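You operate a simulated robot arm through the tools that you are given. There is no shell and no other tool. Be economical: measure what you need, move in short steps, check, and stop when the job is done.

The job below is to be done with a simulated robot arm. You get a single attempt, and the scene is never put back.

Task
Set up the small light pad to trace the blue felt flower.
Fine: slide the pad to the middle of the green mat, switch it on, lay the flower on it and the clear block with red ends on the flower.

Only the result counts: the job must be done as asked and must still hold three seconds after the hand-in. Knocking over, shifting, dropping, spilling or breaking anything else fails it.

Robot
A 6-joint arm with a two-finger parallel gripper, fixed in place. Base frame: the origin is at the foot of the arm, x ahead of it, y to its left, z up; the work surface is at about z = 752. Units: mm, rad, N and s.
With the tool pointing down near the work surface it reaches from about 480 to 880 mm from the base axis. Its first joint turns from -2.007 to 2.007 rad. Payload 4.2 kg.
The TCP is the grasp point between the finger pads, 23 mm short of the fingertips. In the tool frame z runs along the fingers and y along their closing line. The gripper opens to 94 mm. The fingers are 38 mm wide and 10 mm thick; the gripper's body (54 by 96 mm) begins 39 mm behind the TCP.
Orientation is told as [roll, pitch, yaw] about the base's x, y, z axes, in that order, counted from this pose: with the fingers straight down and closing along the base's y, the tool's x points along the base's -x, its y along +y and its z along -z.

Tools
- The arm moves only by the tool apply_moves. Its argument "moves" is a list of rows, each a list of 7 numbers: the shift along the tool's x, y, z in units of 300 mm (1.0 is 300 mm), then the turn, a rotation vector about the tool's x, y, z in units of 120 degrees (1.0 is 120 degrees), then the opening, from 0 (shut) to 1 (fully open). In form: [[dx, dy, dz, wx, wy, wz, gripper], ...]. A call has 1 to 12 rows; each row is the pose to reach, as a shift and turn from the pose commanded when the call began, along the tool's axes at that moment. A call with a number of a shift or a turn outside -1 to 1 is refused whole. Rows are played at 5 a second. More than 50 mm and 0.15 rad between two rows, or a gripper value outside its range, and nothing of the call is played. Where a pose cannot be reached the arm comes as near as it can. A force on the tool above 90 N (or 10 N above the force at the start of the call, whichever is more), or a blocked arm, ends the call early, and 0.2 s more pass. Each finger travels about 108 mm/s and halts on what it meets, pressing with about 22 N; the grip force reading is that of the motor and also rises with nothing between the fingers. The clock runs only during rows and for 0.2 s after the last one: add rows that repeat a pose to give the fingers time. The reply holds the time, the measured pose of the TCP, the force on the tool along the base axes, the opening and the grip force, in the units named above and with some noise, with the torque about the TCP (base axes, N m) and any sound that the robot's microphone picked up.
- Cameras (640 x 400 px; columns grow to the right, rows downward): "scene" is fixed at [399.6, 500.1, 1476.8]; the picture's right is [-0.91, -0.41, 0.00], its down [-0.33, 0.75, -0.58] and it looks along [0.23, -0.53, -0.82] (base axes); focal length 317 px, centre (320, 200). "wrist" rides on the gripper at [86, 16, -75] in the tool frame; the picture's right is [-0.18, 0.98, 0.00], its down [-0.58, -0.11, -0.81] and it looks along [-0.79, -0.15, 0.59] (tool axes); focal length 243 px, centre (320, 200). There is no depth. A picture from a camera that has moved, and an enlarged one, comes with that camera's place and axes in the base frame and with its lens.
- grab_frame(camera): a new picture of that camera. No time passes.
- slide_trunk(by): slides the trunk up (or, below 0, down) by that many mm; the arm rides with it, the base frame stays. It gives what a move gives, with no picture.
- zoom(camera, box): a new picture of the part [left, top, right, bottom] of that camera's present view, enlarged. No time passes.
- finish_job(): hands the job in; it is judged then, once.

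Go step by step. Nothing tells you positions but the pictures and the camera data: compare them with the known pose of the tool, close in by small moves and look again before you grip or let go. The budget is 120 turns and 84 pictures, counting those below and the enlarged ones. Unless the task says otherwise, let go and move clear before handing in, and close with one line.

The tools are called after "Call:" as name(argument=value, ...) on one line, values as JSON. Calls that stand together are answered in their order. apply_moves: Moves the arm, as the interface text tells. Its arguments: {"type":"object","properties":{"moves":{"type":"array","items":{"type":"array","items":{"type":"number"}}}},"required":["moves"]} The other tools are called the same way: slide_trunk (by) slides the trunk up or down; grab_frame (camera) takes a picture; zoom (camera, box) takes an enlarged picture of a part of a camera's view; finish_job () hands the job in.

At the start:

```text
time: 0.0
tool_pos: [587.7, -135.5, 1028.3]
tool_rot: [-0.001, 0.0, 0.001]
wrist_force: [0.7, 0.3, 0.3]
moment: [-0.03, 0.0, 0.01]
opening: 93.8
grip_force: 0.0
trunk travel left (down, up): [-650.0, 340.0]
```

scene: 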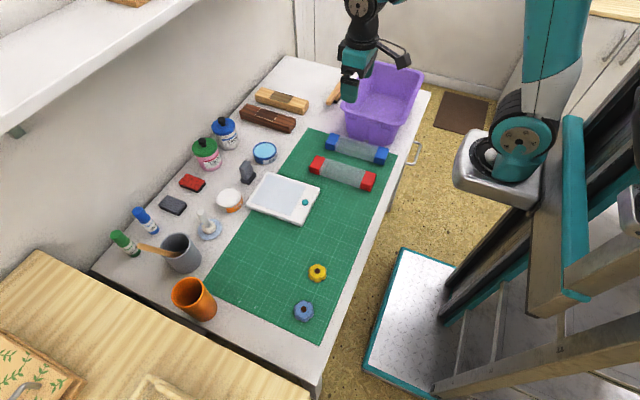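
wrist: 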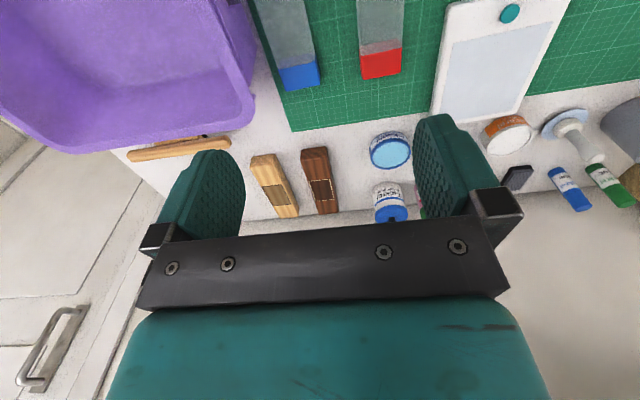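

I see the light pad near the far edge of the mat, with the flowers at the camera end and two clear blocks near the bin. I'll zoom in for measurements.

Call:
zoom(camera="scene", box=[210, 120, 410, 245])

Call:
zoom(camera="scene", box=[200, 225, 360, 350])

```text
3.20 times, centred on (310, 182) of scene
camera zoom: at [399.6, 500.1, 1476.8], right [-0.91, -0.41, 0.0], down [-0.33, 0.75, -0.58], along [0.23, -0.53, -0.82], focal length 1014 px, centre (352, 256)
```

zoom: 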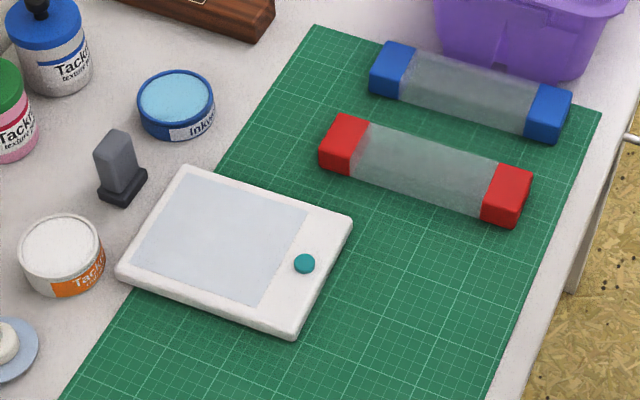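

```text
3.20 times, centred on (280, 288) of scene
camera zoom: at [399.6, 500.1, 1476.8], right [-0.91, -0.41, 0.0], down [-0.33, 0.75, -0.58], along [0.23, -0.53, -0.82], focal length 1014 px, centre (448, -80)
```

zoom: 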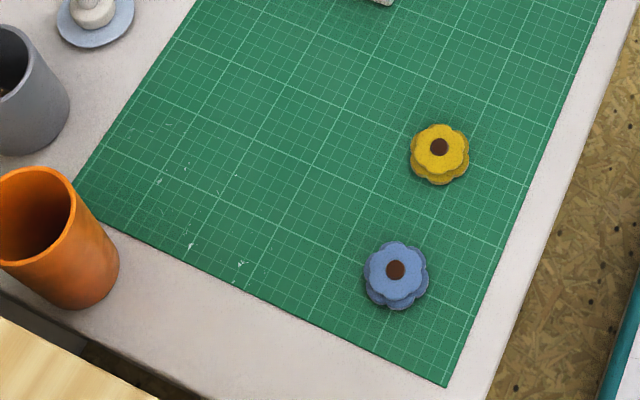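

The pad's centre is near (694, 69) and is turned about 3°; the mat's centre is near (604, 74). The stamp and jar crowd its far edge, so I'll drag it from on top with closed fingers, hovering over it first.

Call:
apply_moves(moves=[[-0.057, 0.113, 0.05, 0, 0, 0, 0.8], [-0.113, 0.227, 0.1, 0, 0, 0, 0.5], [-0.17, 0.34, 0.18, 0, 0, 0, 0.2], [-0.227, 0.453, 0.26, 0, 0, 0, 0], [-0.283, 0.567, 0.34, 0, 0, 0, 0], [-0.34, 0.68, 0.43, 0, 0, 0, 0], [-0.34, 0.68, 0.55, 0, 0, 0, 0], [-0.34, 0.68, 0.65, 0, 0, 0, 0]])

Call:
grab_frame(camera="wrist")

Call:
zoom(camera="scene", box=[210, 120, 410, 245])

```text
time: 1.8
tool_pos: [690.0, 67.5, 832.7]
tool_rot: [0.001, 0.001, -0.001]
wrist_force: [0.9, 0.3, 0.0]
moment: [-0.02, -0.01, -0.02]
opening: 0.0
grip_force: 21.6
trunk travel left (down, up): [-650.0, 340.0]
```

```text
79 pictures are left
camera wrist: at [601.8, 86.2, 905.3], right [0.18, 0.98, 0.0], down [0.58, -0.11, 0.81], along [0.79, -0.15, -0.59], focal length 243 px, centre (320, 200)
```

wrist: 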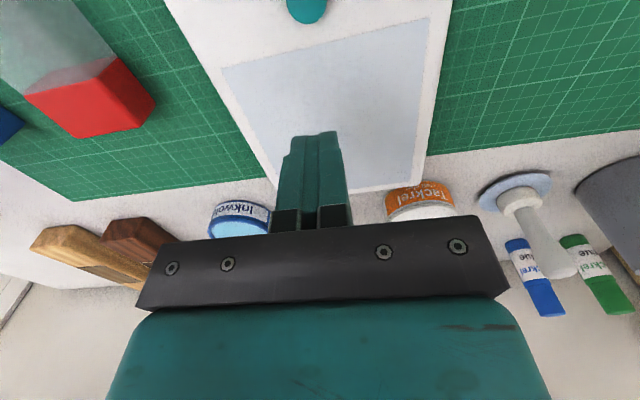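

```text
3.20 times, centred on (310, 182) of scene
camera zoom: at [399.6, 500.1, 1476.8], right [-0.91, -0.41, 0.0], down [-0.33, 0.75, -0.58], along [0.23, -0.53, -0.82], focal length 1014 px, centre (352, 256)
```

zoom: 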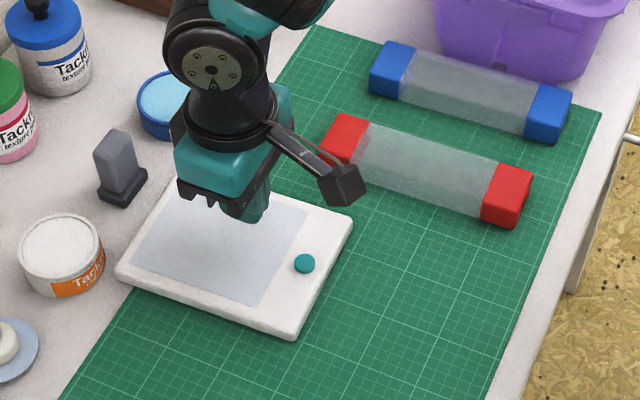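

The closed fingers hang over the pad's screen at (690, 67). I'll descend to just above it, then feel for contact.

Call:
apply_moves(moves=[[0, 0, 0.07, 0, 0, 0, 0], [0, 0, 0.127, 0, 0, 0, 0]])

Call:
apply_moves(moves=[[0, 0, 0.007, 0, 0, 0, 0], [0, 0, 0.01, 0, 0, 0, 0]])

Call:
zoom(camera="scene", box=[230, 160, 340, 235])

```text
time: 2.4
tool_pos: [690.8, 67.7, 794.6]
tool_rot: [0.001, 0.001, 0.002]
wrist_force: [-0.4, 0.4, -0.6]
moment: [0.04, -0.04, 0.0]
opening: 0.0
grip_force: 22.6
trunk travel left (down, up): [-650.0, 340.0]
```

```text
time: 3.0
tool_pos: [690.7, 69.1, 793.1]
tool_rot: [0.001, 0.0, -0.001]
wrist_force: [-1.4, -2.5, 6.5]
moment: [-0.09, 0.13, 0.06]
opening: 0.0
grip_force: 22.8
trunk travel left (down, up): [-650.0, 340.0]
```

```text
5.33 times, centred on (285, 198) of scene
camera zoom: at [399.6, 500.1, 1476.8], right [-0.91, -0.41, 0.0], down [-0.33, 0.75, -0.58], along [0.23, -0.53, -0.82], focal length 1690 px, centre (507, 213)
```

zoom: 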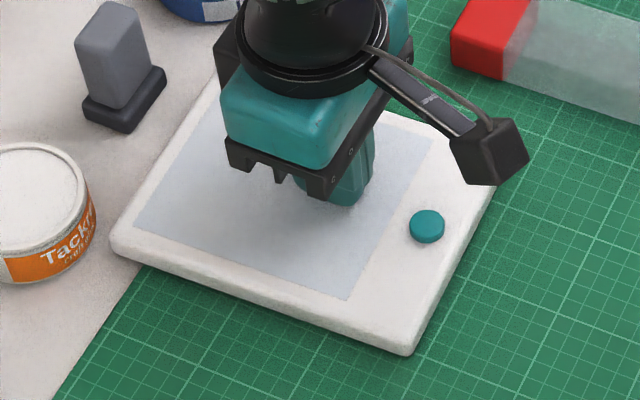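

Contact is at tip height about 770 with 6.5 N. I'll press a little more and drag 30 mm toward the robot as a trial.

Call:
apply_moves(moves=[[0, 0, 0.007, 0, 0, 0, 0], [0.02, 0, 0.007, 0, 0, 0, 0], [0.045, 0, 0.007, 0, 0, 0, 0], [0.07, 0, 0.007, 0, 0, 0, 0], [0.1, 0, 0.007, 0, 0, 0, 0]])

Call:
zoom(camera="scene", box=[230, 160, 340, 235])

```text
time: 4.2
tool_pos: [661.1, 69.1, 792.6]
tool_rot: [0.0, -0.007, 0.0]
wrist_force: [12.6, -0.9, 37.6]
moment: [-0.03, 0.27, 0.09]
opening: 0.0
grip_force: 22.0
trunk travel left (down, up): [-650.0, 340.0]
```

```text
5.33 times, centred on (285, 198) of scene
camera zoom: at [399.6, 500.1, 1476.8], right [-0.91, -0.41, 0.0], down [-0.33, 0.75, -0.58], along [0.23, -0.53, -0.82], focal length 1690 px, centre (507, 213)
```

zoom: 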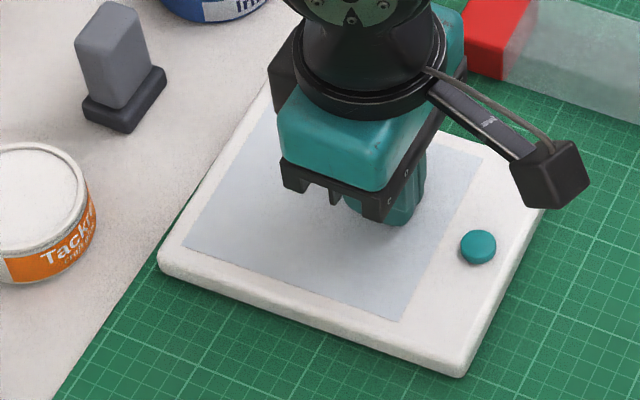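

The pad follows the fingers well. I'll drag the remaining ~58 mm, press slightly less, and turn about 3° to square it.

Call:
apply_moves(moves=[[0.025, 0, -0.003, 0, 0, 0.004, 0], [0.05, 0.001, -0.003, 0, 0, 0.008, 0], [0.08, 0.002, -0.003, 0, 0, 0.012, 0], [0.11, 0.003, -0.003, 0, 0, 0.016, 0], [0.14, 0.004, -0.003, 0, 0, 0.02, 0], [0.17, 0.005, -0.003, 0, 0, 0.024, 0], [0.193, 0.005, -0.003, 0, 0, 0.024, 0]])

Call:
apply_moves(moves=[[0, 0, -0.1, 0, 0, 0, 0], [0, 0, -0.25, 0, 0, 0, 0], [0, 0, -0.4, 0, 0, 0, 0], [-0.16, 0, -0.45, 0, 0, 0, 0], [-0.3, 0, -0.45, 0, 0, 0, 0]])

Call:
zoom(camera="scene", box=[200, 120, 420, 350])

```text
time: 5.8
tool_pos: [603.5, 70.5, 792.9]
tool_rot: [0.003, -0.004, -0.05]
wrist_force: [12.7, 0.0, 38.4]
moment: [0.0, 0.09, -0.04]
opening: 0.0
grip_force: 21.6
trunk travel left (down, up): [-650.0, 340.0]
```

```text
refused: row 4 steps farther than a row can; nothing moved
```

```text
1.74 times, centred on (310, 235) of scene
camera zoom: at [399.6, 500.1, 1476.8], right [-0.91, -0.41, 0.0], down [-0.33, 0.75, -0.58], along [0.23, -0.53, -0.82], focal length 551 px, centre (337, 139)
```

zoom: 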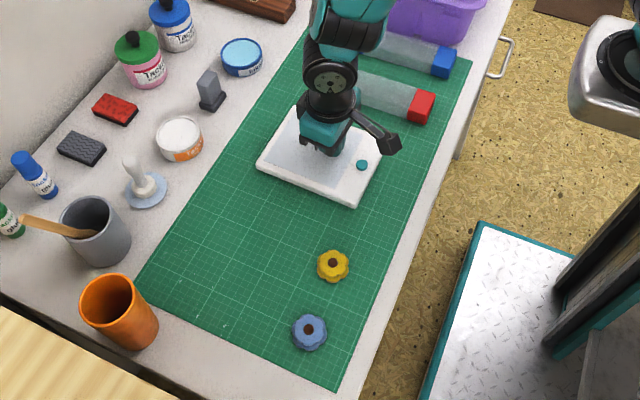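

The pad seems close to centred. I'll lift off and back away to see it unobstructed.

Call:
apply_moves(moves=[[0, 0, -0.1, 0, 0, 0, 0], [0, 0, -0.25, 0, 0, 0, 0], [0, 0, -0.4, 0, 0, 0, 0], [0, -0.14, -0.45, 0, 0, 0, 0], [0, -0.28, -0.45, 0, 0, 0, 0], [0, -0.42, -0.45, 0, 0, 0, 0]])

Call:
zoom(camera="scene", box=[230, 140, 390, 240])

Call:
grab_frame(camera="wrist")

```text
time: 7.2
tool_pos: [596.7, -57.1, 926.7]
tool_rot: [0.0, 0.002, -0.05]
wrist_force: [0.4, 1.3, 0.0]
moment: [0.0, 0.01, -0.01]
opening: 0.1
grip_force: 21.6
trunk travel left (down, up): [-650.0, 340.0]
```

```text
4.00 times, centred on (310, 190) of scene
camera zoom: at [399.6, 500.1, 1476.8], right [-0.91, -0.41, 0.0], down [-0.33, 0.75, -0.58], along [0.23, -0.53, -0.82], focal length 1267 px, centre (360, 240)
```

zoom: 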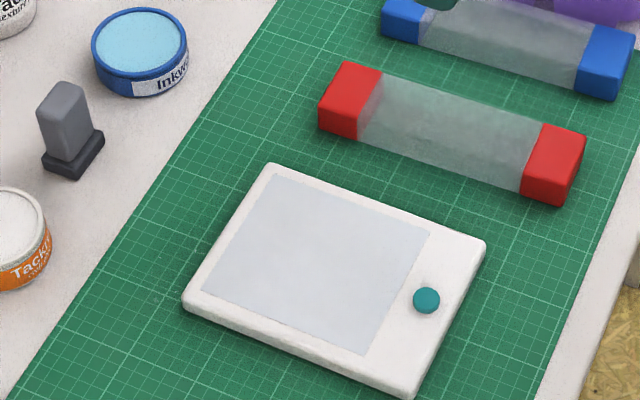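

```text
73 pictures are left
camera wrist: at [510.7, -35.3, 1001.0], right [0.23, 0.97, 0.0], down [0.58, -0.14, 0.81], along [0.78, -0.19, -0.59], focal length 243 px, centre (320, 200)
```

wrist: 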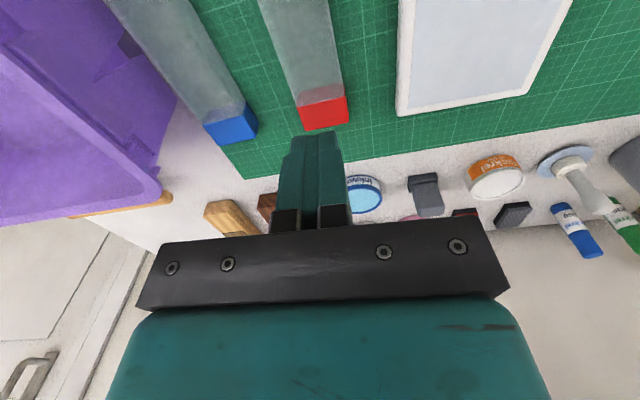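

The pad's centre is now about (603, 71). I'll check the mat's corners more precisely before accepting it.

Call:
zoom(camera="scene", box=[190, 270, 350, 370])

Call:
zoom(camera="scene", box=[280, 110, 440, 210])

```text
4.00 times, centred on (270, 320) of scene
camera zoom: at [399.6, 500.1, 1476.8], right [-0.91, -0.41, 0.0], down [-0.33, 0.75, -0.58], along [0.23, -0.53, -0.82], focal length 1267 px, centre (520, -280)
```

zoom: 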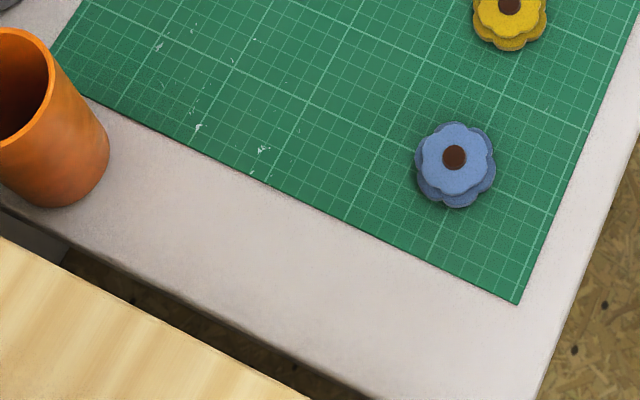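

```text
4.00 times, centred on (360, 160) of scene
camera zoom: at [399.6, 500.1, 1476.8], right [-0.91, -0.41, 0.0], down [-0.33, 0.75, -0.58], along [0.23, -0.53, -0.82], focal length 1267 px, centre (160, 360)
```

zoom: 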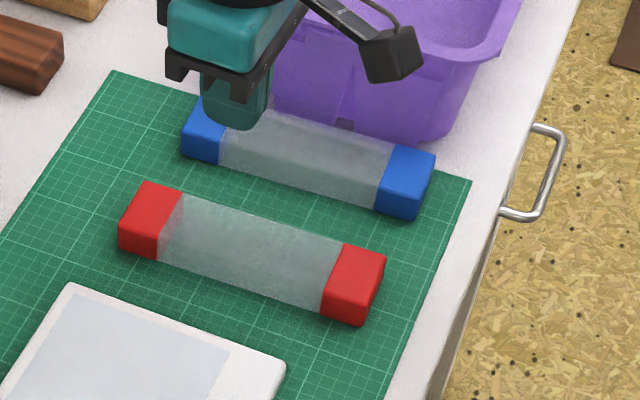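

With refined camera axes the mat's middle is about (610, 79), while the pad is at about (608, 71). I'll nudge the pad about 8 mm in +y from on top.

Call:
apply_moves(moves=[[0.0, 0.14, 0, 0, 0, -0.01, 0], [0.005, 0.28, 0, 0, 0, -0.02, 0], [0.01, 0.427, 0, 0, 0, -0.024, 0], [0.01, 0.427, 0.15, 0, 0, -0.024, 0], [0.01, 0.427, 0.3, 0, 0, -0.024, 0], [0.01, 0.427, 0.425, 0, 0, -0.024, 0], [0.01, 0.427, 0.425, 0, 0, -0.024, 0]])

Call:
apply_moves(moves=[[0, 0, 0.015, 0, 0, 0, 0], [0, 0, 0.025, 0, 0, 0, 0]])

```text
time: 8.8
tool_pos: [600.3, 72.2, 797.5]
tool_rot: [-0.001, 0.0, 0.002]
wrist_force: [-0.9, -0.4, 0.1]
moment: [0.0, -0.01, -0.02]
opening: 0.0
grip_force: 22.0
trunk travel left (down, up): [-650.0, 340.0]
```

```text
time: 9.4
tool_pos: [598.3, 72.5, 792.2]
tool_rot: [0.002, -0.002, 0.002]
wrist_force: [-2.1, -0.9, 21.5]
moment: [-0.03, 0.3, -0.01]
opening: 0.0
grip_force: 21.8
trunk travel left (down, up): [-650.0, 340.0]
```

Call:
apply_moves(moves=[[0, 0.01, 0.002, 0, 0, 0, 0], [-0.003, 0.02, 0.002, 0, 0, 0, 0], [-0.005, 0.028, 0.002, 0, 0, 0, 0]])

Call:
apply_moves(moves=[[0, 0, -0.1, 0, 0, 0, 0], [0, 0, -0.25, 0, 0, 0, 0], [0.04, -0.1, -0.35, 0, 0, 0, 0], [0.08, -0.22, -0.35, 0, 0, 0, 0], [0.12, -0.34, -0.35, 0, 0, 0, 0]])

Call:
zoom(camera="scene", box=[230, 140, 390, 240])

```text
time: 10.2
tool_pos: [600.3, 79.6, 793.3]
tool_rot: [0.0, -0.005, -0.001]
wrist_force: [-2.0, -14.2, 45.5]
moment: [-0.35, 0.29, 0.15]
opening: 0.0
grip_force: 22.3
trunk travel left (down, up): [-650.0, 340.0]
```

```text
time: 11.4
tool_pos: [564.1, -21.1, 897.1]
tool_rot: [0.0, 0.0, 0.002]
wrist_force: [-0.2, 1.1, -0.7]
moment: [-0.01, 0.02, -0.01]
opening: 0.3
grip_force: 22.2
trunk travel left (down, up): [-650.0, 340.0]
```

```text
4.00 times, centred on (310, 190) of scene
camera zoom: at [399.6, 500.1, 1476.8], right [-0.91, -0.41, 0.0], down [-0.33, 0.75, -0.58], along [0.23, -0.53, -0.82], focal length 1267 px, centre (360, 240)
```

zoom: 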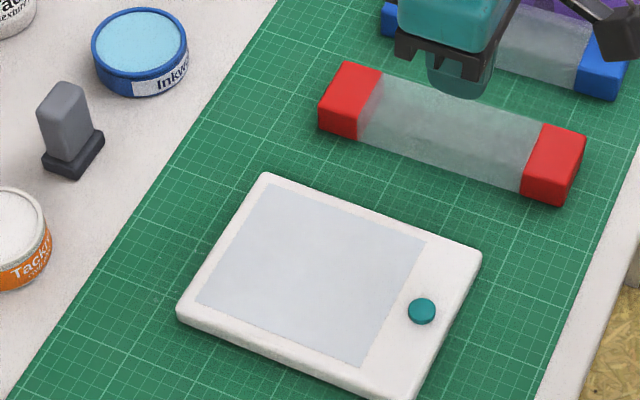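

The pad now sits at about (609, 79), and its button is near (541, 80). I'll go above the button and press gently.

Call:
apply_moves(moves=[[0.02, 0.12, 0, 0, 0, 0, 0], [0.05, 0.24, 0, 0, 0, 0, 0], [0.077, 0.337, 0.05, 0, 0, 0, 0], [0.077, 0.337, 0.2, 0, 0, 0, 0], [0.077, 0.337, 0.307, 0, 0, 0, 0], [0.077, 0.337, 0.307, 0, 0, 0, 0]])

Call:
zoom(camera="scene", box=[270, 170, 370, 240])

Call:
grab_frame(camera="wrist")

```text
time: 12.8
tool_pos: [540.8, 81.2, 803.1]
tool_rot: [-0.001, 0.0, 0.0]
wrist_force: [-0.3, 1.0, -0.2]
moment: [-0.03, 0.0, -0.02]
opening: 0.0
grip_force: 21.5
trunk travel left (down, up): [-650.0, 340.0]
```

```text
5.71 times, centred on (320, 205) of scene
camera zoom: at [399.6, 500.1, 1476.8], right [-0.91, -0.41, 0.0], down [-0.33, 0.75, -0.58], along [0.23, -0.53, -0.82], focal length 1810 px, centre (320, 171)
```

zoom: 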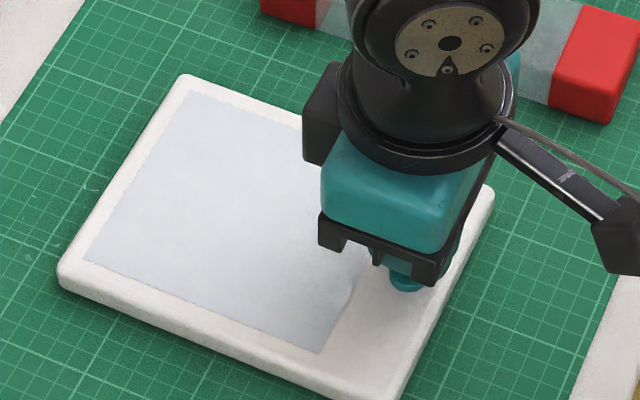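

```text
68 pictures are left
camera wrist: at [453.4, 99.5, 877.6], right [0.18, 0.98, 0.0], down [0.58, -0.11, 0.81], along [0.79, -0.15, -0.59], focal length 243 px, centre (320, 200)
```

wrist: 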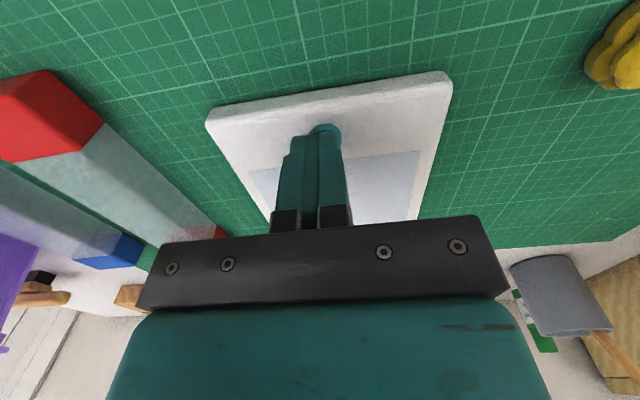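

The button is roughly under the tip, and the wrist view suggests shifting a few mm toward the robot and +y. Then I'll press down step by step.

Call:
apply_moves(moves=[[0.013, 0.009, 0, 0, 0, 0, 0], [0.013, 0.009, 0.012, 0, 0, 0, 0]])

Call:
apply_moves(moves=[[0, 0, 0.007, 0, 0, 0, 0]])

Call:
zoom(camera="scene", box=[270, 170, 370, 240])

```text
time: 13.4
tool_pos: [537.8, 83.1, 799.2]
tool_rot: [0.001, 0.001, 0.0]
wrist_force: [-0.4, -0.5, 1.1]
moment: [0.03, 0.02, 0.02]
opening: 0.0
grip_force: 21.8
trunk travel left (down, up): [-650.0, 340.0]
```

```text
time: 13.8
tool_pos: [538.1, 82.8, 799.1]
tool_rot: [-0.001, -0.002, 0.002]
wrist_force: [0.8, 0.3, -0.7]
moment: [0.03, -0.02, -0.01]
opening: 0.1
grip_force: 21.7
trunk travel left (down, up): [-650.0, 340.0]
```

```text
5.71 times, centred on (320, 205) of scene
camera zoom: at [399.6, 500.1, 1476.8], right [-0.91, -0.41, 0.0], down [-0.33, 0.75, -0.58], along [0.23, -0.53, -0.82], focal length 1810 px, centre (320, 171)
```

zoom: 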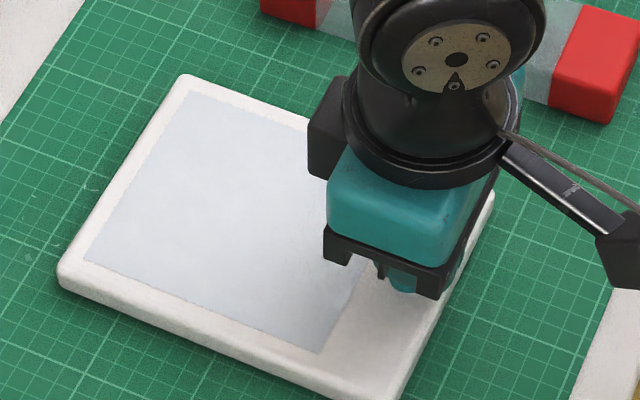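

Call:
apply_moves(moves=[[0, 0, 0.006, 0, 0, 0, 0]])

Call:
apply_moves(moves=[[0, 0, 0.006, 0, 0, 0, 0]])

Call:
zoom(camera="scene", box=[270, 170, 370, 240])

```text
time: 14.2
tool_pos: [539.1, 83.6, 796.8]
tool_rot: [0.001, -0.001, 0.003]
wrist_force: [-1.0, 0.0, 1.0]
moment: [-0.01, 0.01, 0.0]
opening: 0.1
grip_force: 21.8
trunk travel left (down, up): [-650.0, 340.0]
heard: click
```

```text
time: 14.6
tool_pos: [537.9, 83.6, 794.8]
tool_rot: [0.0, 0.0, 0.001]
wrist_force: [-1.1, 1.5, 2.9]
moment: [0.04, -0.03, 0.02]
opening: 0.0
grip_force: 22.1
trunk travel left (down, up): [-650.0, 340.0]
```

```text
5.71 times, centred on (320, 205) of scene
camera zoom: at [399.6, 500.1, 1476.8], right [-0.91, -0.41, 0.0], down [-0.33, 0.75, -0.58], along [0.23, -0.53, -0.82], focal length 1810 px, centre (320, 171)
```

zoom: 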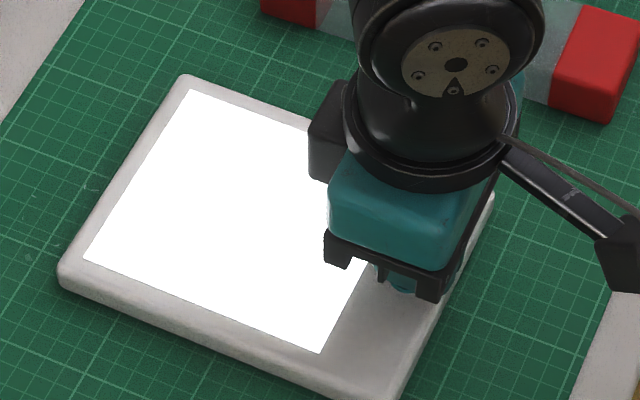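

The light pad is on. I'll lift off and travel above the blue flower near (514, 327).

Call:
apply_moves(moves=[[0, 0, -0.12, 0, 0, 0, 0], [0, 0, -0.28, 0, 0, 0, 0], [0.01, 0.12, -0.35, 0, 0, 0, 0], [0.02, 0.25, -0.35, 0, 0, 0, 0.2], [0.035, 0.38, -0.35, 0, 0, 0, 0.4], [0.05, 0.51, -0.35, 0, 0, 0, 0.66], [0.065, 0.64, -0.35, 0, 0, 0, 0.66], [0.08, 0.77, -0.35, 0, 0, 0, 0.66], [0.08, 0.813, -0.3, 0, 0, 0, 0.66], [0.08, 0.813, -0.22, 0, 0, 0, 0.66]])

Call:
grab_frame(camera="wrist")

Call:
zoom(camera="scene", box=[210, 160, 370, 340])

```text
time: 16.8
tool_pos: [513.0, 325.3, 860.1]
tool_rot: [0.001, 0.0, -0.001]
wrist_force: [1.1, -0.4, 0.0]
moment: [0.02, 0.01, 0.05]
opening: 62.1
grip_force: 0.1
trunk travel left (down, up): [-650.0, 340.0]
```

```text
65 pictures are left
camera wrist: at [424.8, 343.7, 933.3], right [0.18, 0.98, 0.0], down [0.58, -0.11, 0.81], along [0.79, -0.15, -0.59], focal length 243 px, centre (320, 200)
```

wrist: 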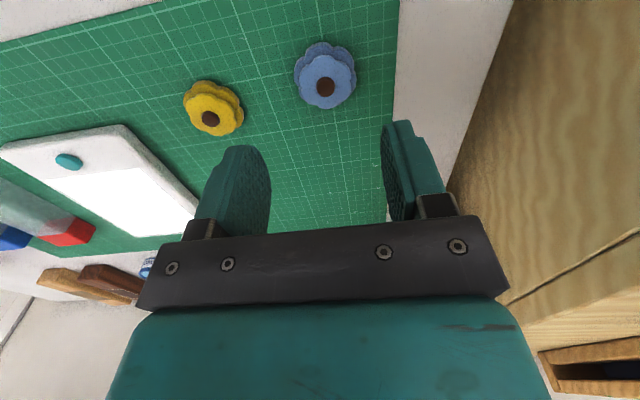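

```text
2.22 times, centred on (290, 250) of scene
camera zoom: at [399.6, 500.1, 1476.8], right [-0.91, -0.41, 0.0], down [-0.33, 0.75, -0.58], along [0.23, -0.53, -0.82], focal length 704 px, centre (387, 89)
```

zoom: 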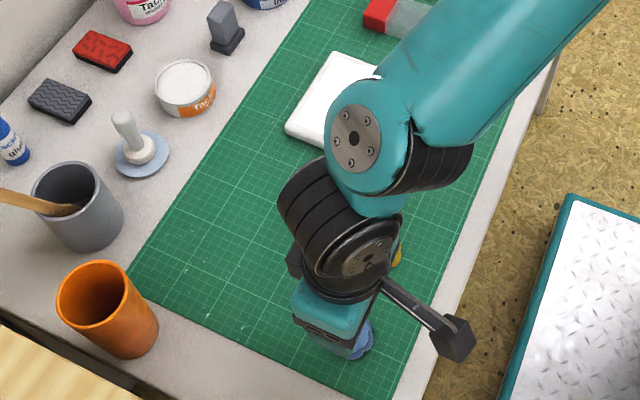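

The flower's centre by the wrist view is about (509, 330). I'll shift there and lower partway to check alignment.

Call:
apply_moves(moves=[[0.013, 0.015, 0.06, 0, 0, 0, 0.66], [0.013, 0.015, 0.15, 0, 0, 0, 0.66], [0.013, 0.015, 0.19, 0, 0, 0, 0.66]])

Call:
grab_frame(camera="wrist")

Call:
zoom(camera="scene", box=[250, 255, 350, 340])

```text
time: 17.6
tool_pos: [508.2, 331.9, 803.6]
tool_rot: [0.001, 0.0, 0.002]
wrist_force: [-0.9, 0.1, 0.6]
moment: [-0.01, -0.05, 0.0]
opening: 61.9
grip_force: 0.0
trunk travel left (down, up): [-650.0, 340.0]
```

```text
63 pictures are left
camera wrist: at [420.7, 349.1, 876.0], right [0.18, 0.98, 0.0], down [0.58, -0.11, 0.81], along [0.79, -0.15, -0.59], focal length 243 px, centre (320, 200)
```

wrist: 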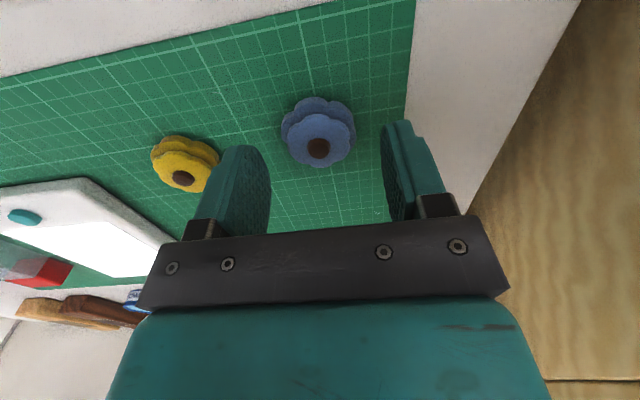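

```text
4.71 times, centred on (300, 298) of scene
camera zoom: at [399.6, 500.1, 1476.8], right [-0.91, -0.41, 0.0], down [-0.33, 0.75, -0.58], along [0.23, -0.53, -0.82], focal length 1491 px, centre (414, -259)
```

zoom: 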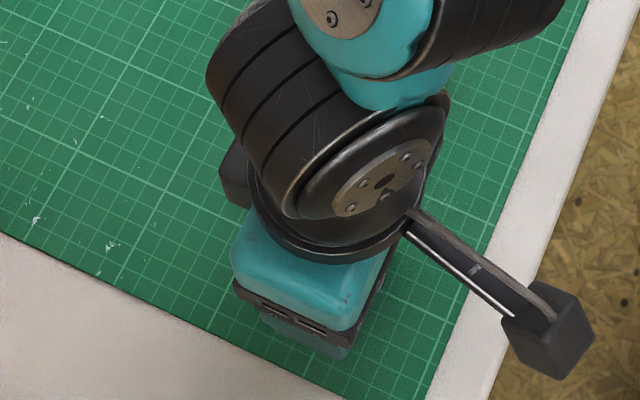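

The flower is between the fingers near (505, 332). I'll descend to just above the mat and close gently.

Call:
apply_moves(moves=[[0.01, 0.001, 0.04, 0, 0, 0, 0.66], [0.01, 0.001, 0.073, 0, 0, 0, 0.66], [0.01, 0.001, 0.073, 0, 0, 0, 0.66]])

Call:
grab_frame(camera="wrist")

```text
time: 18.4
tool_pos: [505.3, 331.1, 780.1]
tool_rot: [0.001, 0.001, 0.0]
wrist_force: [0.6, -0.6, 0.4]
moment: [0.01, -0.01, 0.01]
opening: 62.0
grip_force: 0.0
trunk travel left (down, up): [-650.0, 340.0]
```

```text
61 pictures are left
camera wrist: at [417.8, 349.1, 854.7], right [0.18, 0.98, 0.0], down [0.58, -0.11, 0.81], along [0.79, -0.15, -0.59], focal length 243 px, centre (320, 200)
```

wrist: 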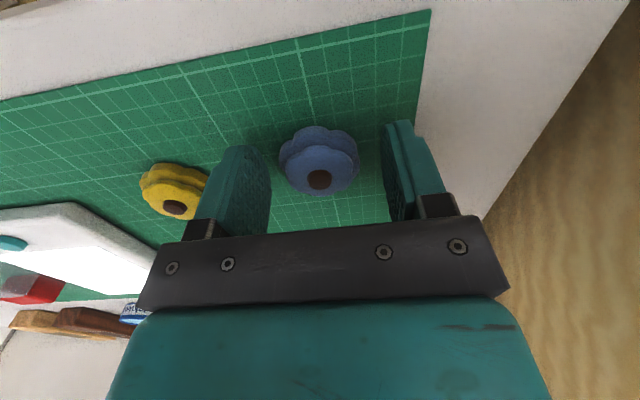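

Call:
apply_moves(moves=[[0, 0, 0, 0, 0, 0, 0.5], [0, 0, 0, 0, 0, 0, 0.42], [0, 0, 0, 0, 0, 0, 0.35], [0, 0, 0, 0, 0, 0, 0.35]])

Call:
grab_frame(camera="wrist")

```text
time: 19.4
tool_pos: [506.0, 331.1, 779.7]
tool_rot: [-0.001, 0.001, 0.002]
wrist_force: [-0.7, -0.4, 0.3]
moment: [-0.01, 0.01, 0.02]
opening: 43.3
grip_force: 21.7
trunk travel left (down, up): [-650.0, 340.0]
```

```text
60 pictures are left
camera wrist: at [417.9, 349.1, 854.9], right [0.18, 0.98, 0.0], down [0.58, -0.11, 0.81], along [0.79, -0.15, -0.59], focal length 243 px, centre (320, 200)
```

wrist: 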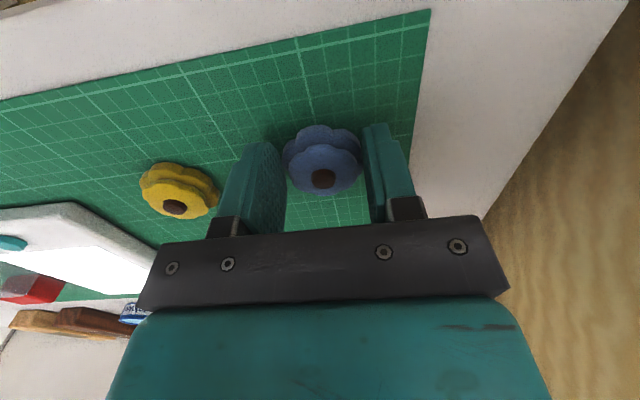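

The flower is gripped at 43 mm. I'll lift it and carry it above the screen's centre, near (614, 84).

Call:
apply_moves(moves=[[0, 0, -0.1, 0, 0, 0, 0.35], [0, 0, -0.25, 0, 0, 0, 0.35], [-0.05, -0.1, -0.27, 0, 0, 0, 0.35], [-0.1, -0.22, -0.27, 0, 0, 0, 0.35], [-0.15, -0.34, -0.27, 0, 0, 0, 0.35], [-0.2, -0.46, -0.27, 0, 0, 0, 0.35], [-0.25, -0.58, -0.27, 0, 0, 0, 0.35], [-0.3, -0.7, -0.27, 0, 0, 0, 0.35], [-0.363, -0.823, -0.27, 0, 0, 0, 0.35], [-0.363, -0.823, -0.2, 0, 0, 0, 0.35]])

Call:
grab_frame(camera="wrist")

Call:
zoom(camera="scene", box=[230, 140, 390, 240])

```text
time: 21.6
tool_pos: [615.1, 82.8, 842.6]
tool_rot: [0.0, 0.001, 0.003]
wrist_force: [0.3, -0.4, -1.1]
moment: [0.0, -0.02, -0.01]
opening: 43.2
grip_force: 21.9
trunk travel left (down, up): [-650.0, 340.0]
```

```text
59 pictures are left
camera wrist: at [526.8, 101.4, 915.9], right [0.18, 0.98, 0.0], down [0.58, -0.11, 0.81], along [0.79, -0.15, -0.59], focal length 243 px, centre (320, 200)
```

wrist: 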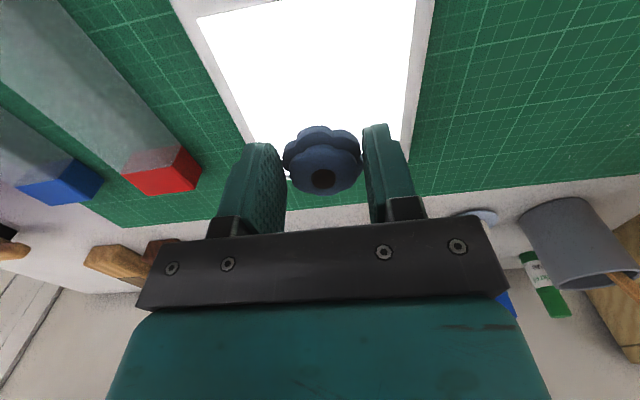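

```text
4.00 times, centred on (310, 190) of scene
camera zoom: at [399.6, 500.1, 1476.8], right [-0.91, -0.41, 0.0], down [-0.33, 0.75, -0.58], along [0.23, -0.53, -0.82], focal length 1267 px, centre (360, 240)
```

zoom: 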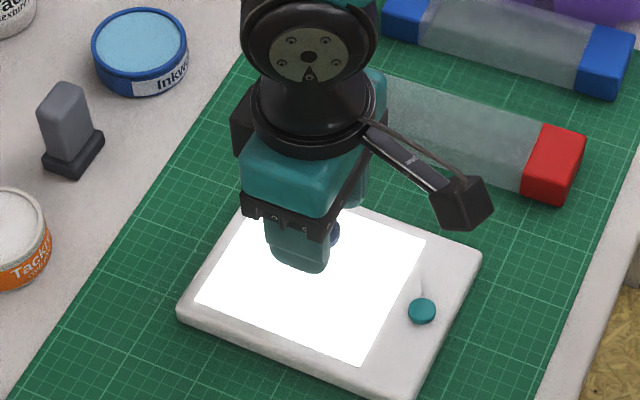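

The flower is above the screen's centre. I'll lower it until it's just about to touch.

Call:
apply_moves(moves=[[0, 0, 0.08, 0, 0, 0, 0.35], [0, 0, 0.145, 0, 0, 0, 0.35], [0, 0, 0.145, 0, 0, 0, 0.35]])

Call:
apply_moves(moves=[[0, 0, 0.006, 0, 0, 0, 0.35]])

Call:
grab_frame(camera="wrist")

```text
time: 22.4
tool_pos: [615.5, 83.5, 798.9]
tool_rot: [0.001, -0.001, 0.0]
wrist_force: [-0.2, -0.8, 6.8]
moment: [0.0, -0.06, -0.01]
opening: 43.5
grip_force: 22.3
trunk travel left (down, up): [-650.0, 340.0]
```

```text
time: 22.8
tool_pos: [615.6, 82.1, 797.6]
tool_rot: [-0.001, -0.003, 0.0]
wrist_force: [-1.2, -3.0, 20.8]
moment: [-0.04, -0.13, -0.03]
opening: 43.6
grip_force: 22.1
trunk travel left (down, up): [-650.0, 340.0]
```

```text
57 pictures are left
camera wrist: at [527.3, 101.3, 871.7], right [0.18, 0.98, 0.0], down [0.58, -0.11, 0.81], along [0.79, -0.15, -0.59], focal length 243 px, centre (320, 200)
```

wrist: 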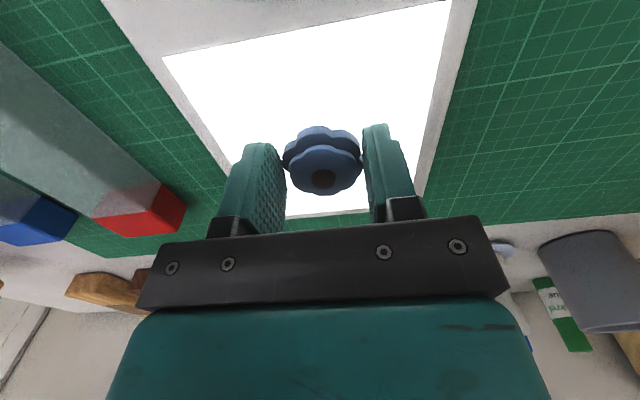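

The flower is touching the screen. I'll ease off a little, release and rise.

Call:
apply_moves(moves=[[0, 0, -0.006, 0, 0, 0, 0.35], [0, 0, -0.006, 0, 0, 0, 0.5], [0, 0, -0.006, 0, 0, 0, 0.62], [0, 0, -0.006, 0, 0, 0, 0.62], [0, 0, -0.1, 0, 0, 0, 0.62], [0, 0, -0.25, 0, 0, 0, 0.62]])

Call:
apply_moves(moves=[[0.03, -0.12, -0.1, 0, 0, 0, 0.75], [0.06, -0.24, -0.16, 0, 0, 0, 0.85], [0.1, -0.37, -0.16, 0, 0, 0, 0.85], [0.14, -0.48, -0.16, 0, 0, 0, 0.85]])

Call:
grab_frame(camera="wrist")

Call:
zoom(camera="scene", box=[230, 140, 390, 240])

```text
time: 24.2
tool_pos: [616.0, 84.1, 870.4]
tool_rot: [0.002, -0.001, 0.004]
wrist_force: [-0.4, 0.6, -0.1]
moment: [-0.01, -0.03, -0.01]
opening: 58.5
grip_force: 0.0
trunk travel left (down, up): [-650.0, 340.0]
```

```text
time: 25.2
tool_pos: [573.4, -62.2, 918.9]
tool_rot: [0.001, 0.0, 0.002]
wrist_force: [0.4, 0.0, 0.6]
moment: [-0.03, -0.01, 0.02]
opening: 79.9
grip_force: 0.0
trunk travel left (down, up): [-650.0, 340.0]
```

```text
56 pictures are left
camera wrist: at [485.5, -42.5, 992.9], right [0.18, 0.98, 0.0], down [0.58, -0.11, 0.81], along [0.79, -0.15, -0.59], focal length 243 px, centre (320, 200)
```

wrist: 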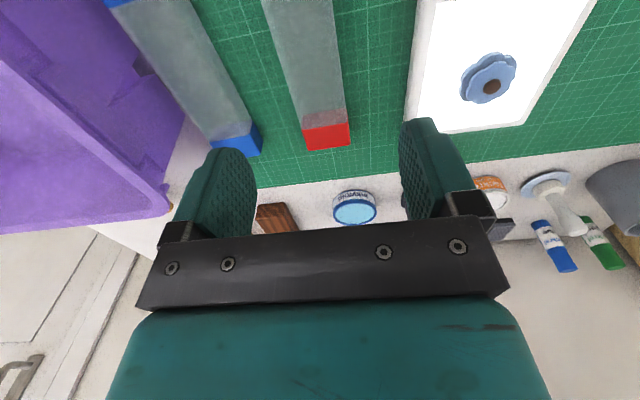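

```text
4.00 times, centred on (310, 190) of scene
camera zoom: at [399.6, 500.1, 1476.8], right [-0.91, -0.41, 0.0], down [-0.33, 0.75, -0.58], along [0.23, -0.53, -0.82], focal length 1267 px, centre (360, 240)
```

zoom: 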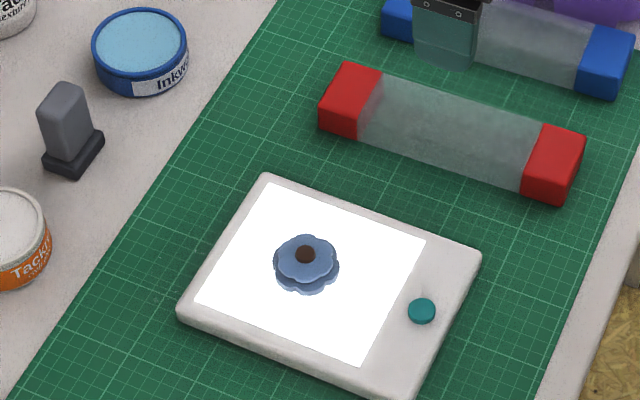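

The flower lies well on the lit screen. Next is the red-ended block near (570, -66); I'll back up a bit so the wrist camera sees both of its ends.

Call:
apply_moves(moves=[[0.14, -0.013, 0, 0, 0, 0, 0.85], [0.28, -0.013, 0, 0, 0, 0, 0.85]])

Call:
grab_frame(camera="wrist")

Call:
zoom(camera="wrist", box=[230, 0, 430, 125])

```text
time: 25.8
tool_pos: [491.2, -65.0, 918.7]
tool_rot: [-0.001, -0.001, 0.002]
wrist_force: [0.0, -0.1, -0.1]
moment: [0.01, 0.03, -0.02]
opening: 80.0
grip_force: 0.2
trunk travel left (down, up): [-650.0, 340.0]
```

```text
54 pictures are left
camera wrist: at [402.4, -46.3, 992.6], right [0.18, 0.98, 0.0], down [0.58, -0.11, 0.81], along [0.79, -0.15, -0.59], focal length 243 px, centre (320, 200)
```

wrist: 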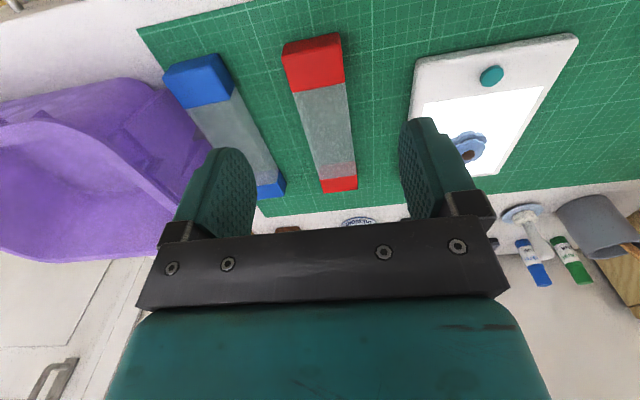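

```text
3.20 times, centred on (330, 62) of wrist
camera zoom: at [402.4, -46.3, 992.6], right [0.18, 0.98, 0.0], down [0.58, -0.11, 0.81], along [0.79, -0.15, -0.59], focal length 776 px, centre (288, 640)
```

zoom: 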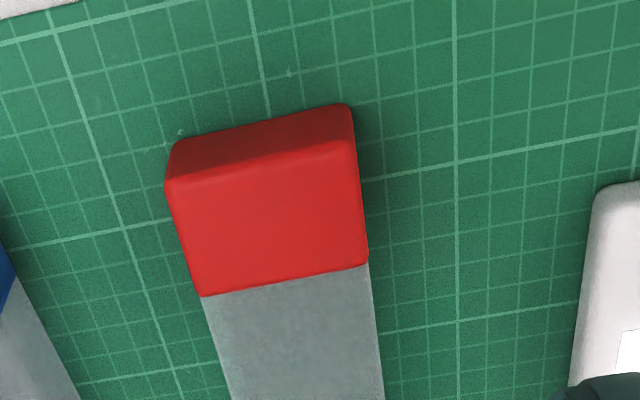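

The block spans x about 486–664, centred near (572, -69) with a width of about 46 and a height of about 30. I'll move over its middle with a 68 mm opening and lower partway.

Call:
apply_moves(moves=[[-0.13, -0.013, 0.05, 0, 0, 0, 0.72], [-0.27, -0.013, 0.1, 0, 0, 0, 0.72], [-0.27, -0.013, 0.2, 0, 0, 0, 0.72], [-0.27, -0.013, 0.29, 0, 0, 0, 0.72], [-0.27, -0.013, 0.29, 0, 0, 0, 0.72]])

Call:
grab_frame(camera="wrist")

Call:
zoom(camera="scene", box=[290, 120, 410, 220])

```text
time: 27.0
tool_pos: [569.5, -69.4, 830.1]
tool_rot: [0.002, -0.001, 0.0]
wrist_force: [0.1, 0.0, 0.6]
moment: [0.02, -0.01, 0.02]
opening: 67.6
grip_force: 0.2
trunk travel left (down, up): [-650.0, 340.0]
```

```text
52 pictures are left
camera wrist: at [481.6, -50.3, 904.4], right [0.18, 0.98, 0.0], down [0.58, -0.11, 0.81], along [0.79, -0.15, -0.59], focal length 243 px, centre (320, 200)
```

wrist: 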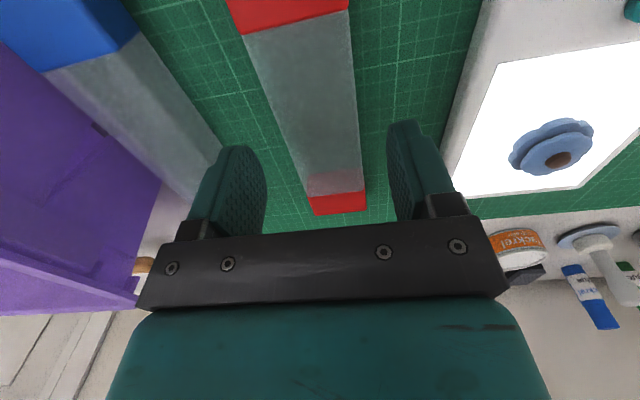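

```text
4.00 times, centred on (350, 170) of scene
camera zoom: at [399.6, 500.1, 1476.8], right [-0.91, -0.41, 0.0], down [-0.33, 0.75, -0.58], along [0.23, -0.53, -0.82], focal length 1267 px, centre (200, 320)
```

zoom: 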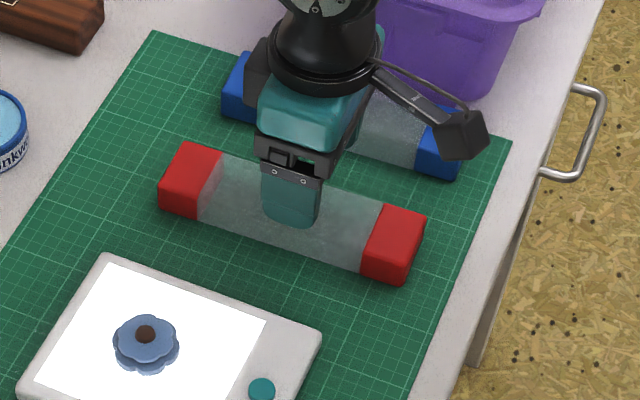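

The middle of the block is nearer x = 575, so I'll shift 5 mm ahead, go down and close on it.

Call:
apply_moves(moves=[[-0.018, 0, 0.06, 0, 0, 0, 0.72], [-0.018, 0, 0.12, 0, 0, 0, 0.72], [-0.018, 0, 0.157, 0, 0, 0, 0.72], [-0.018, 0, 0.157, 0, 0, 0, 0.72]])

Call:
apply_moves(moves=[[0, 0, 0, 0, 0, 0, 0.6], [0, 0, 0, 0, 0, 0, 0.5], [0, 0, 0, 0, 0, 0, 0.4], [0, 0, 0, 0, 0, 0, 0.4]])

Call:
grab_frame(camera="wrist")

```text
time: 28.0
tool_pos: [575.0, -67.5, 786.3]
tool_rot: [-0.001, 0.0, 0.001]
wrist_force: [0.4, -0.1, 0.5]
moment: [-0.01, 0.0, 0.0]
opening: 67.7
grip_force: 0.0
trunk travel left (down, up): [-650.0, 340.0]
```

```text
time: 29.0
tool_pos: [575.8, -68.1, 785.7]
tool_rot: [0.001, 0.001, 0.003]
wrist_force: [0.4, 1.1, 0.7]
moment: [0.06, -0.05, -0.02]
opening: 49.7
grip_force: 22.4
trunk travel left (down, up): [-650.0, 340.0]
```

```text
50 pictures are left
camera wrist: at [488.0, -49.5, 858.9], right [0.18, 0.98, 0.0], down [0.58, -0.11, 0.81], along [0.79, -0.15, -0.59], focal length 243 px, centre (320, 200)
```

wrist: 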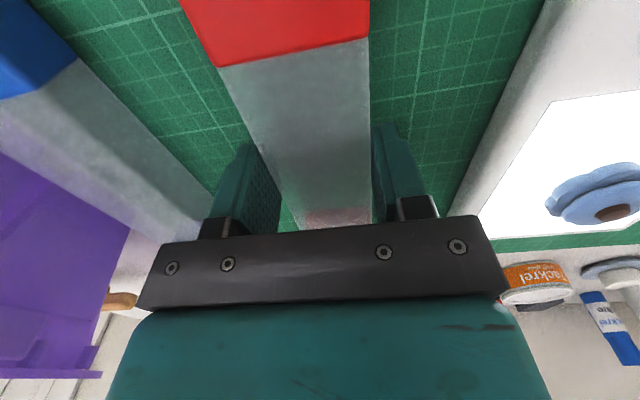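

The block is gripped at 49.7 mm. I'll lift it a little and read the force and moment to check its balance.

Call:
apply_moves(moves=[[0, 0, -0.05, 0, 0, 0, 0.4], [0, 0, -0.15, 0, 0, 0, 0.4], [0, 0, -0.25, 0, 0, 0, 0.4], [0, 0, -0.25, 0, 0, 0, 0.4]])

Call:
apply_moves(moves=[[0, 0, 0, 0, 0, 0, 0.4]])

Call:
zoom(camera="scene", box=[250, 110, 410, 230])

```text
time: 30.0
tool_pos: [577.7, -69.6, 860.2]
tool_rot: [-0.001, 0.0, 0.0]
wrist_force: [1.3, -0.2, -3.5]
moment: [-0.03, 0.03, 0.04]
opening: 49.7
grip_force: 21.8
trunk travel left (down, up): [-650.0, 340.0]
```

```text
time: 30.4
tool_pos: [575.6, -68.3, 860.1]
tool_rot: [0.0, 0.0, 0.001]
wrist_force: [-0.8, 0.9, -2.4]
moment: [0.0, 0.05, -0.03]
opening: 49.8
grip_force: 22.2
trunk travel left (down, up): [-650.0, 340.0]
```

```text
3.33 times, centred on (330, 170) of scene
camera zoom: at [399.6, 500.1, 1476.8], right [-0.91, -0.41, 0.0], down [-0.33, 0.75, -0.58], along [0.23, -0.53, -0.82], focal length 1056 px, centre (287, 300)
```

zoom: 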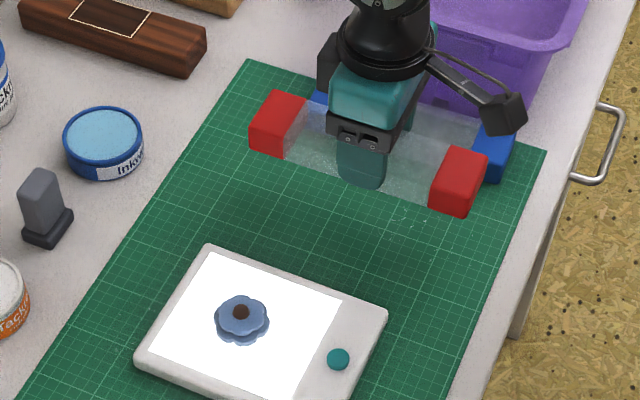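

The lift is clean at about 3 N. I'll carry it above the flower and take more readings on balance.

Call:
apply_moves(moves=[[-0.02, 0.07, 0, 0, 0, 0, 0.4], [-0.04, 0.16, 0, 0, 0, 0, 0.4], [-0.065, 0.25, 0, 0, 0, 0, 0.4], [-0.085, 0.34, 0, 0, 0, 0, 0.4], [-0.11, 0.43, 0, 0, 0, 0, 0.4], [-0.13, 0.503, 0, 0, 0, 0, 0.4], [-0.13, 0.503, 0, 0, 0, 0, 0.4]])

Call:
apply_moves(moves=[[0, 0, 0, 0, 0, 0, 0.4]])

Call:
apply_moves(moves=[[0, 0, 0, 0, 0, 0, 0.4]])

Call:
apply_moves(moves=[[0, 0, 0, 0, 0, 0, 0.4]])

Call:
grab_frame(camera="wrist")

Call:
zoom(camera="scene", box=[230, 140, 390, 240])

```text
time: 32.0
tool_pos: [614.6, 84.1, 858.7]
tool_rot: [-0.001, 0.002, -0.001]
wrist_force: [0.6, 0.4, -2.7]
moment: [-0.04, -0.01, -0.05]
opening: 49.7
grip_force: 21.8
trunk travel left (down, up): [-650.0, 340.0]
```

```text
time: 32.4
tool_pos: [614.0, 83.2, 859.0]
tool_rot: [-0.001, 0.001, 0.0]
wrist_force: [-0.3, -0.6, -3.1]
moment: [0.01, 0.0, -0.03]
opening: 49.7
grip_force: 22.0
trunk travel left (down, up): [-650.0, 340.0]
```

```text
time: 32.8
tool_pos: [613.6, 83.8, 859.4]
tool_rot: [0.0, 0.001, 0.001]
wrist_force: [-0.2, -1.2, -2.2]
moment: [-0.01, 0.01, 0.01]
opening: 49.8
grip_force: 21.7
trunk travel left (down, up): [-650.0, 340.0]
```

```text
time: 33.2
tool_pos: [614.1, 82.3, 858.9]
tool_rot: [0.0, -0.003, 0.003]
wrist_force: [0.4, 0.1, -3.3]
moment: [-0.01, 0.0, -0.01]
opening: 49.8
grip_force: 22.2
trunk travel left (down, up): [-650.0, 340.0]
```

```text
48 pictures are left
camera wrist: at [526.0, 101.5, 932.6], right [0.18, 0.98, 0.0], down [0.58, -0.11, 0.81], along [0.79, -0.15, -0.59], focal length 243 px, centre (320, 200)
```

wrist: 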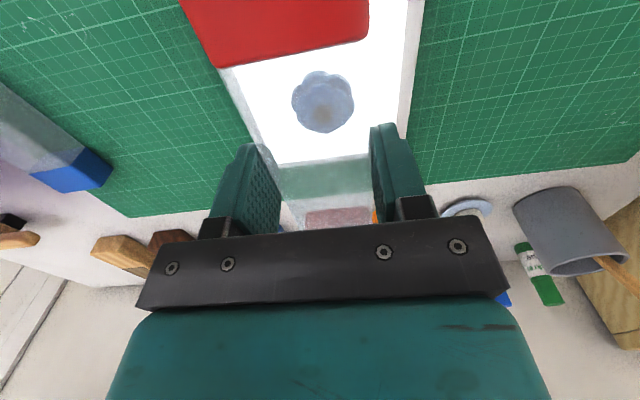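

```text
4.00 times, centred on (310, 190) of scene
camera zoom: at [399.6, 500.1, 1476.8], right [-0.91, -0.41, 0.0], down [-0.33, 0.75, -0.58], along [0.23, -0.53, -0.82], focal length 1267 px, centre (360, 240)
```

zoom: 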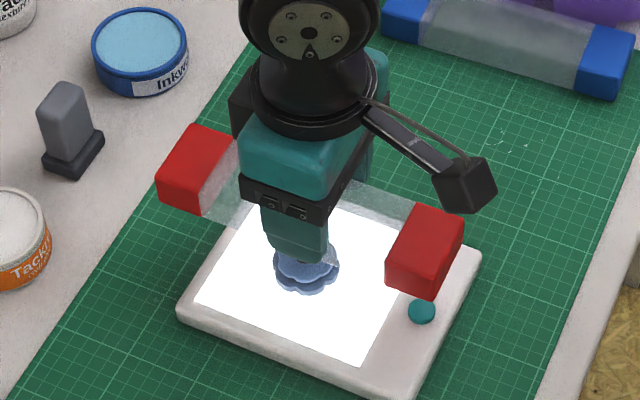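

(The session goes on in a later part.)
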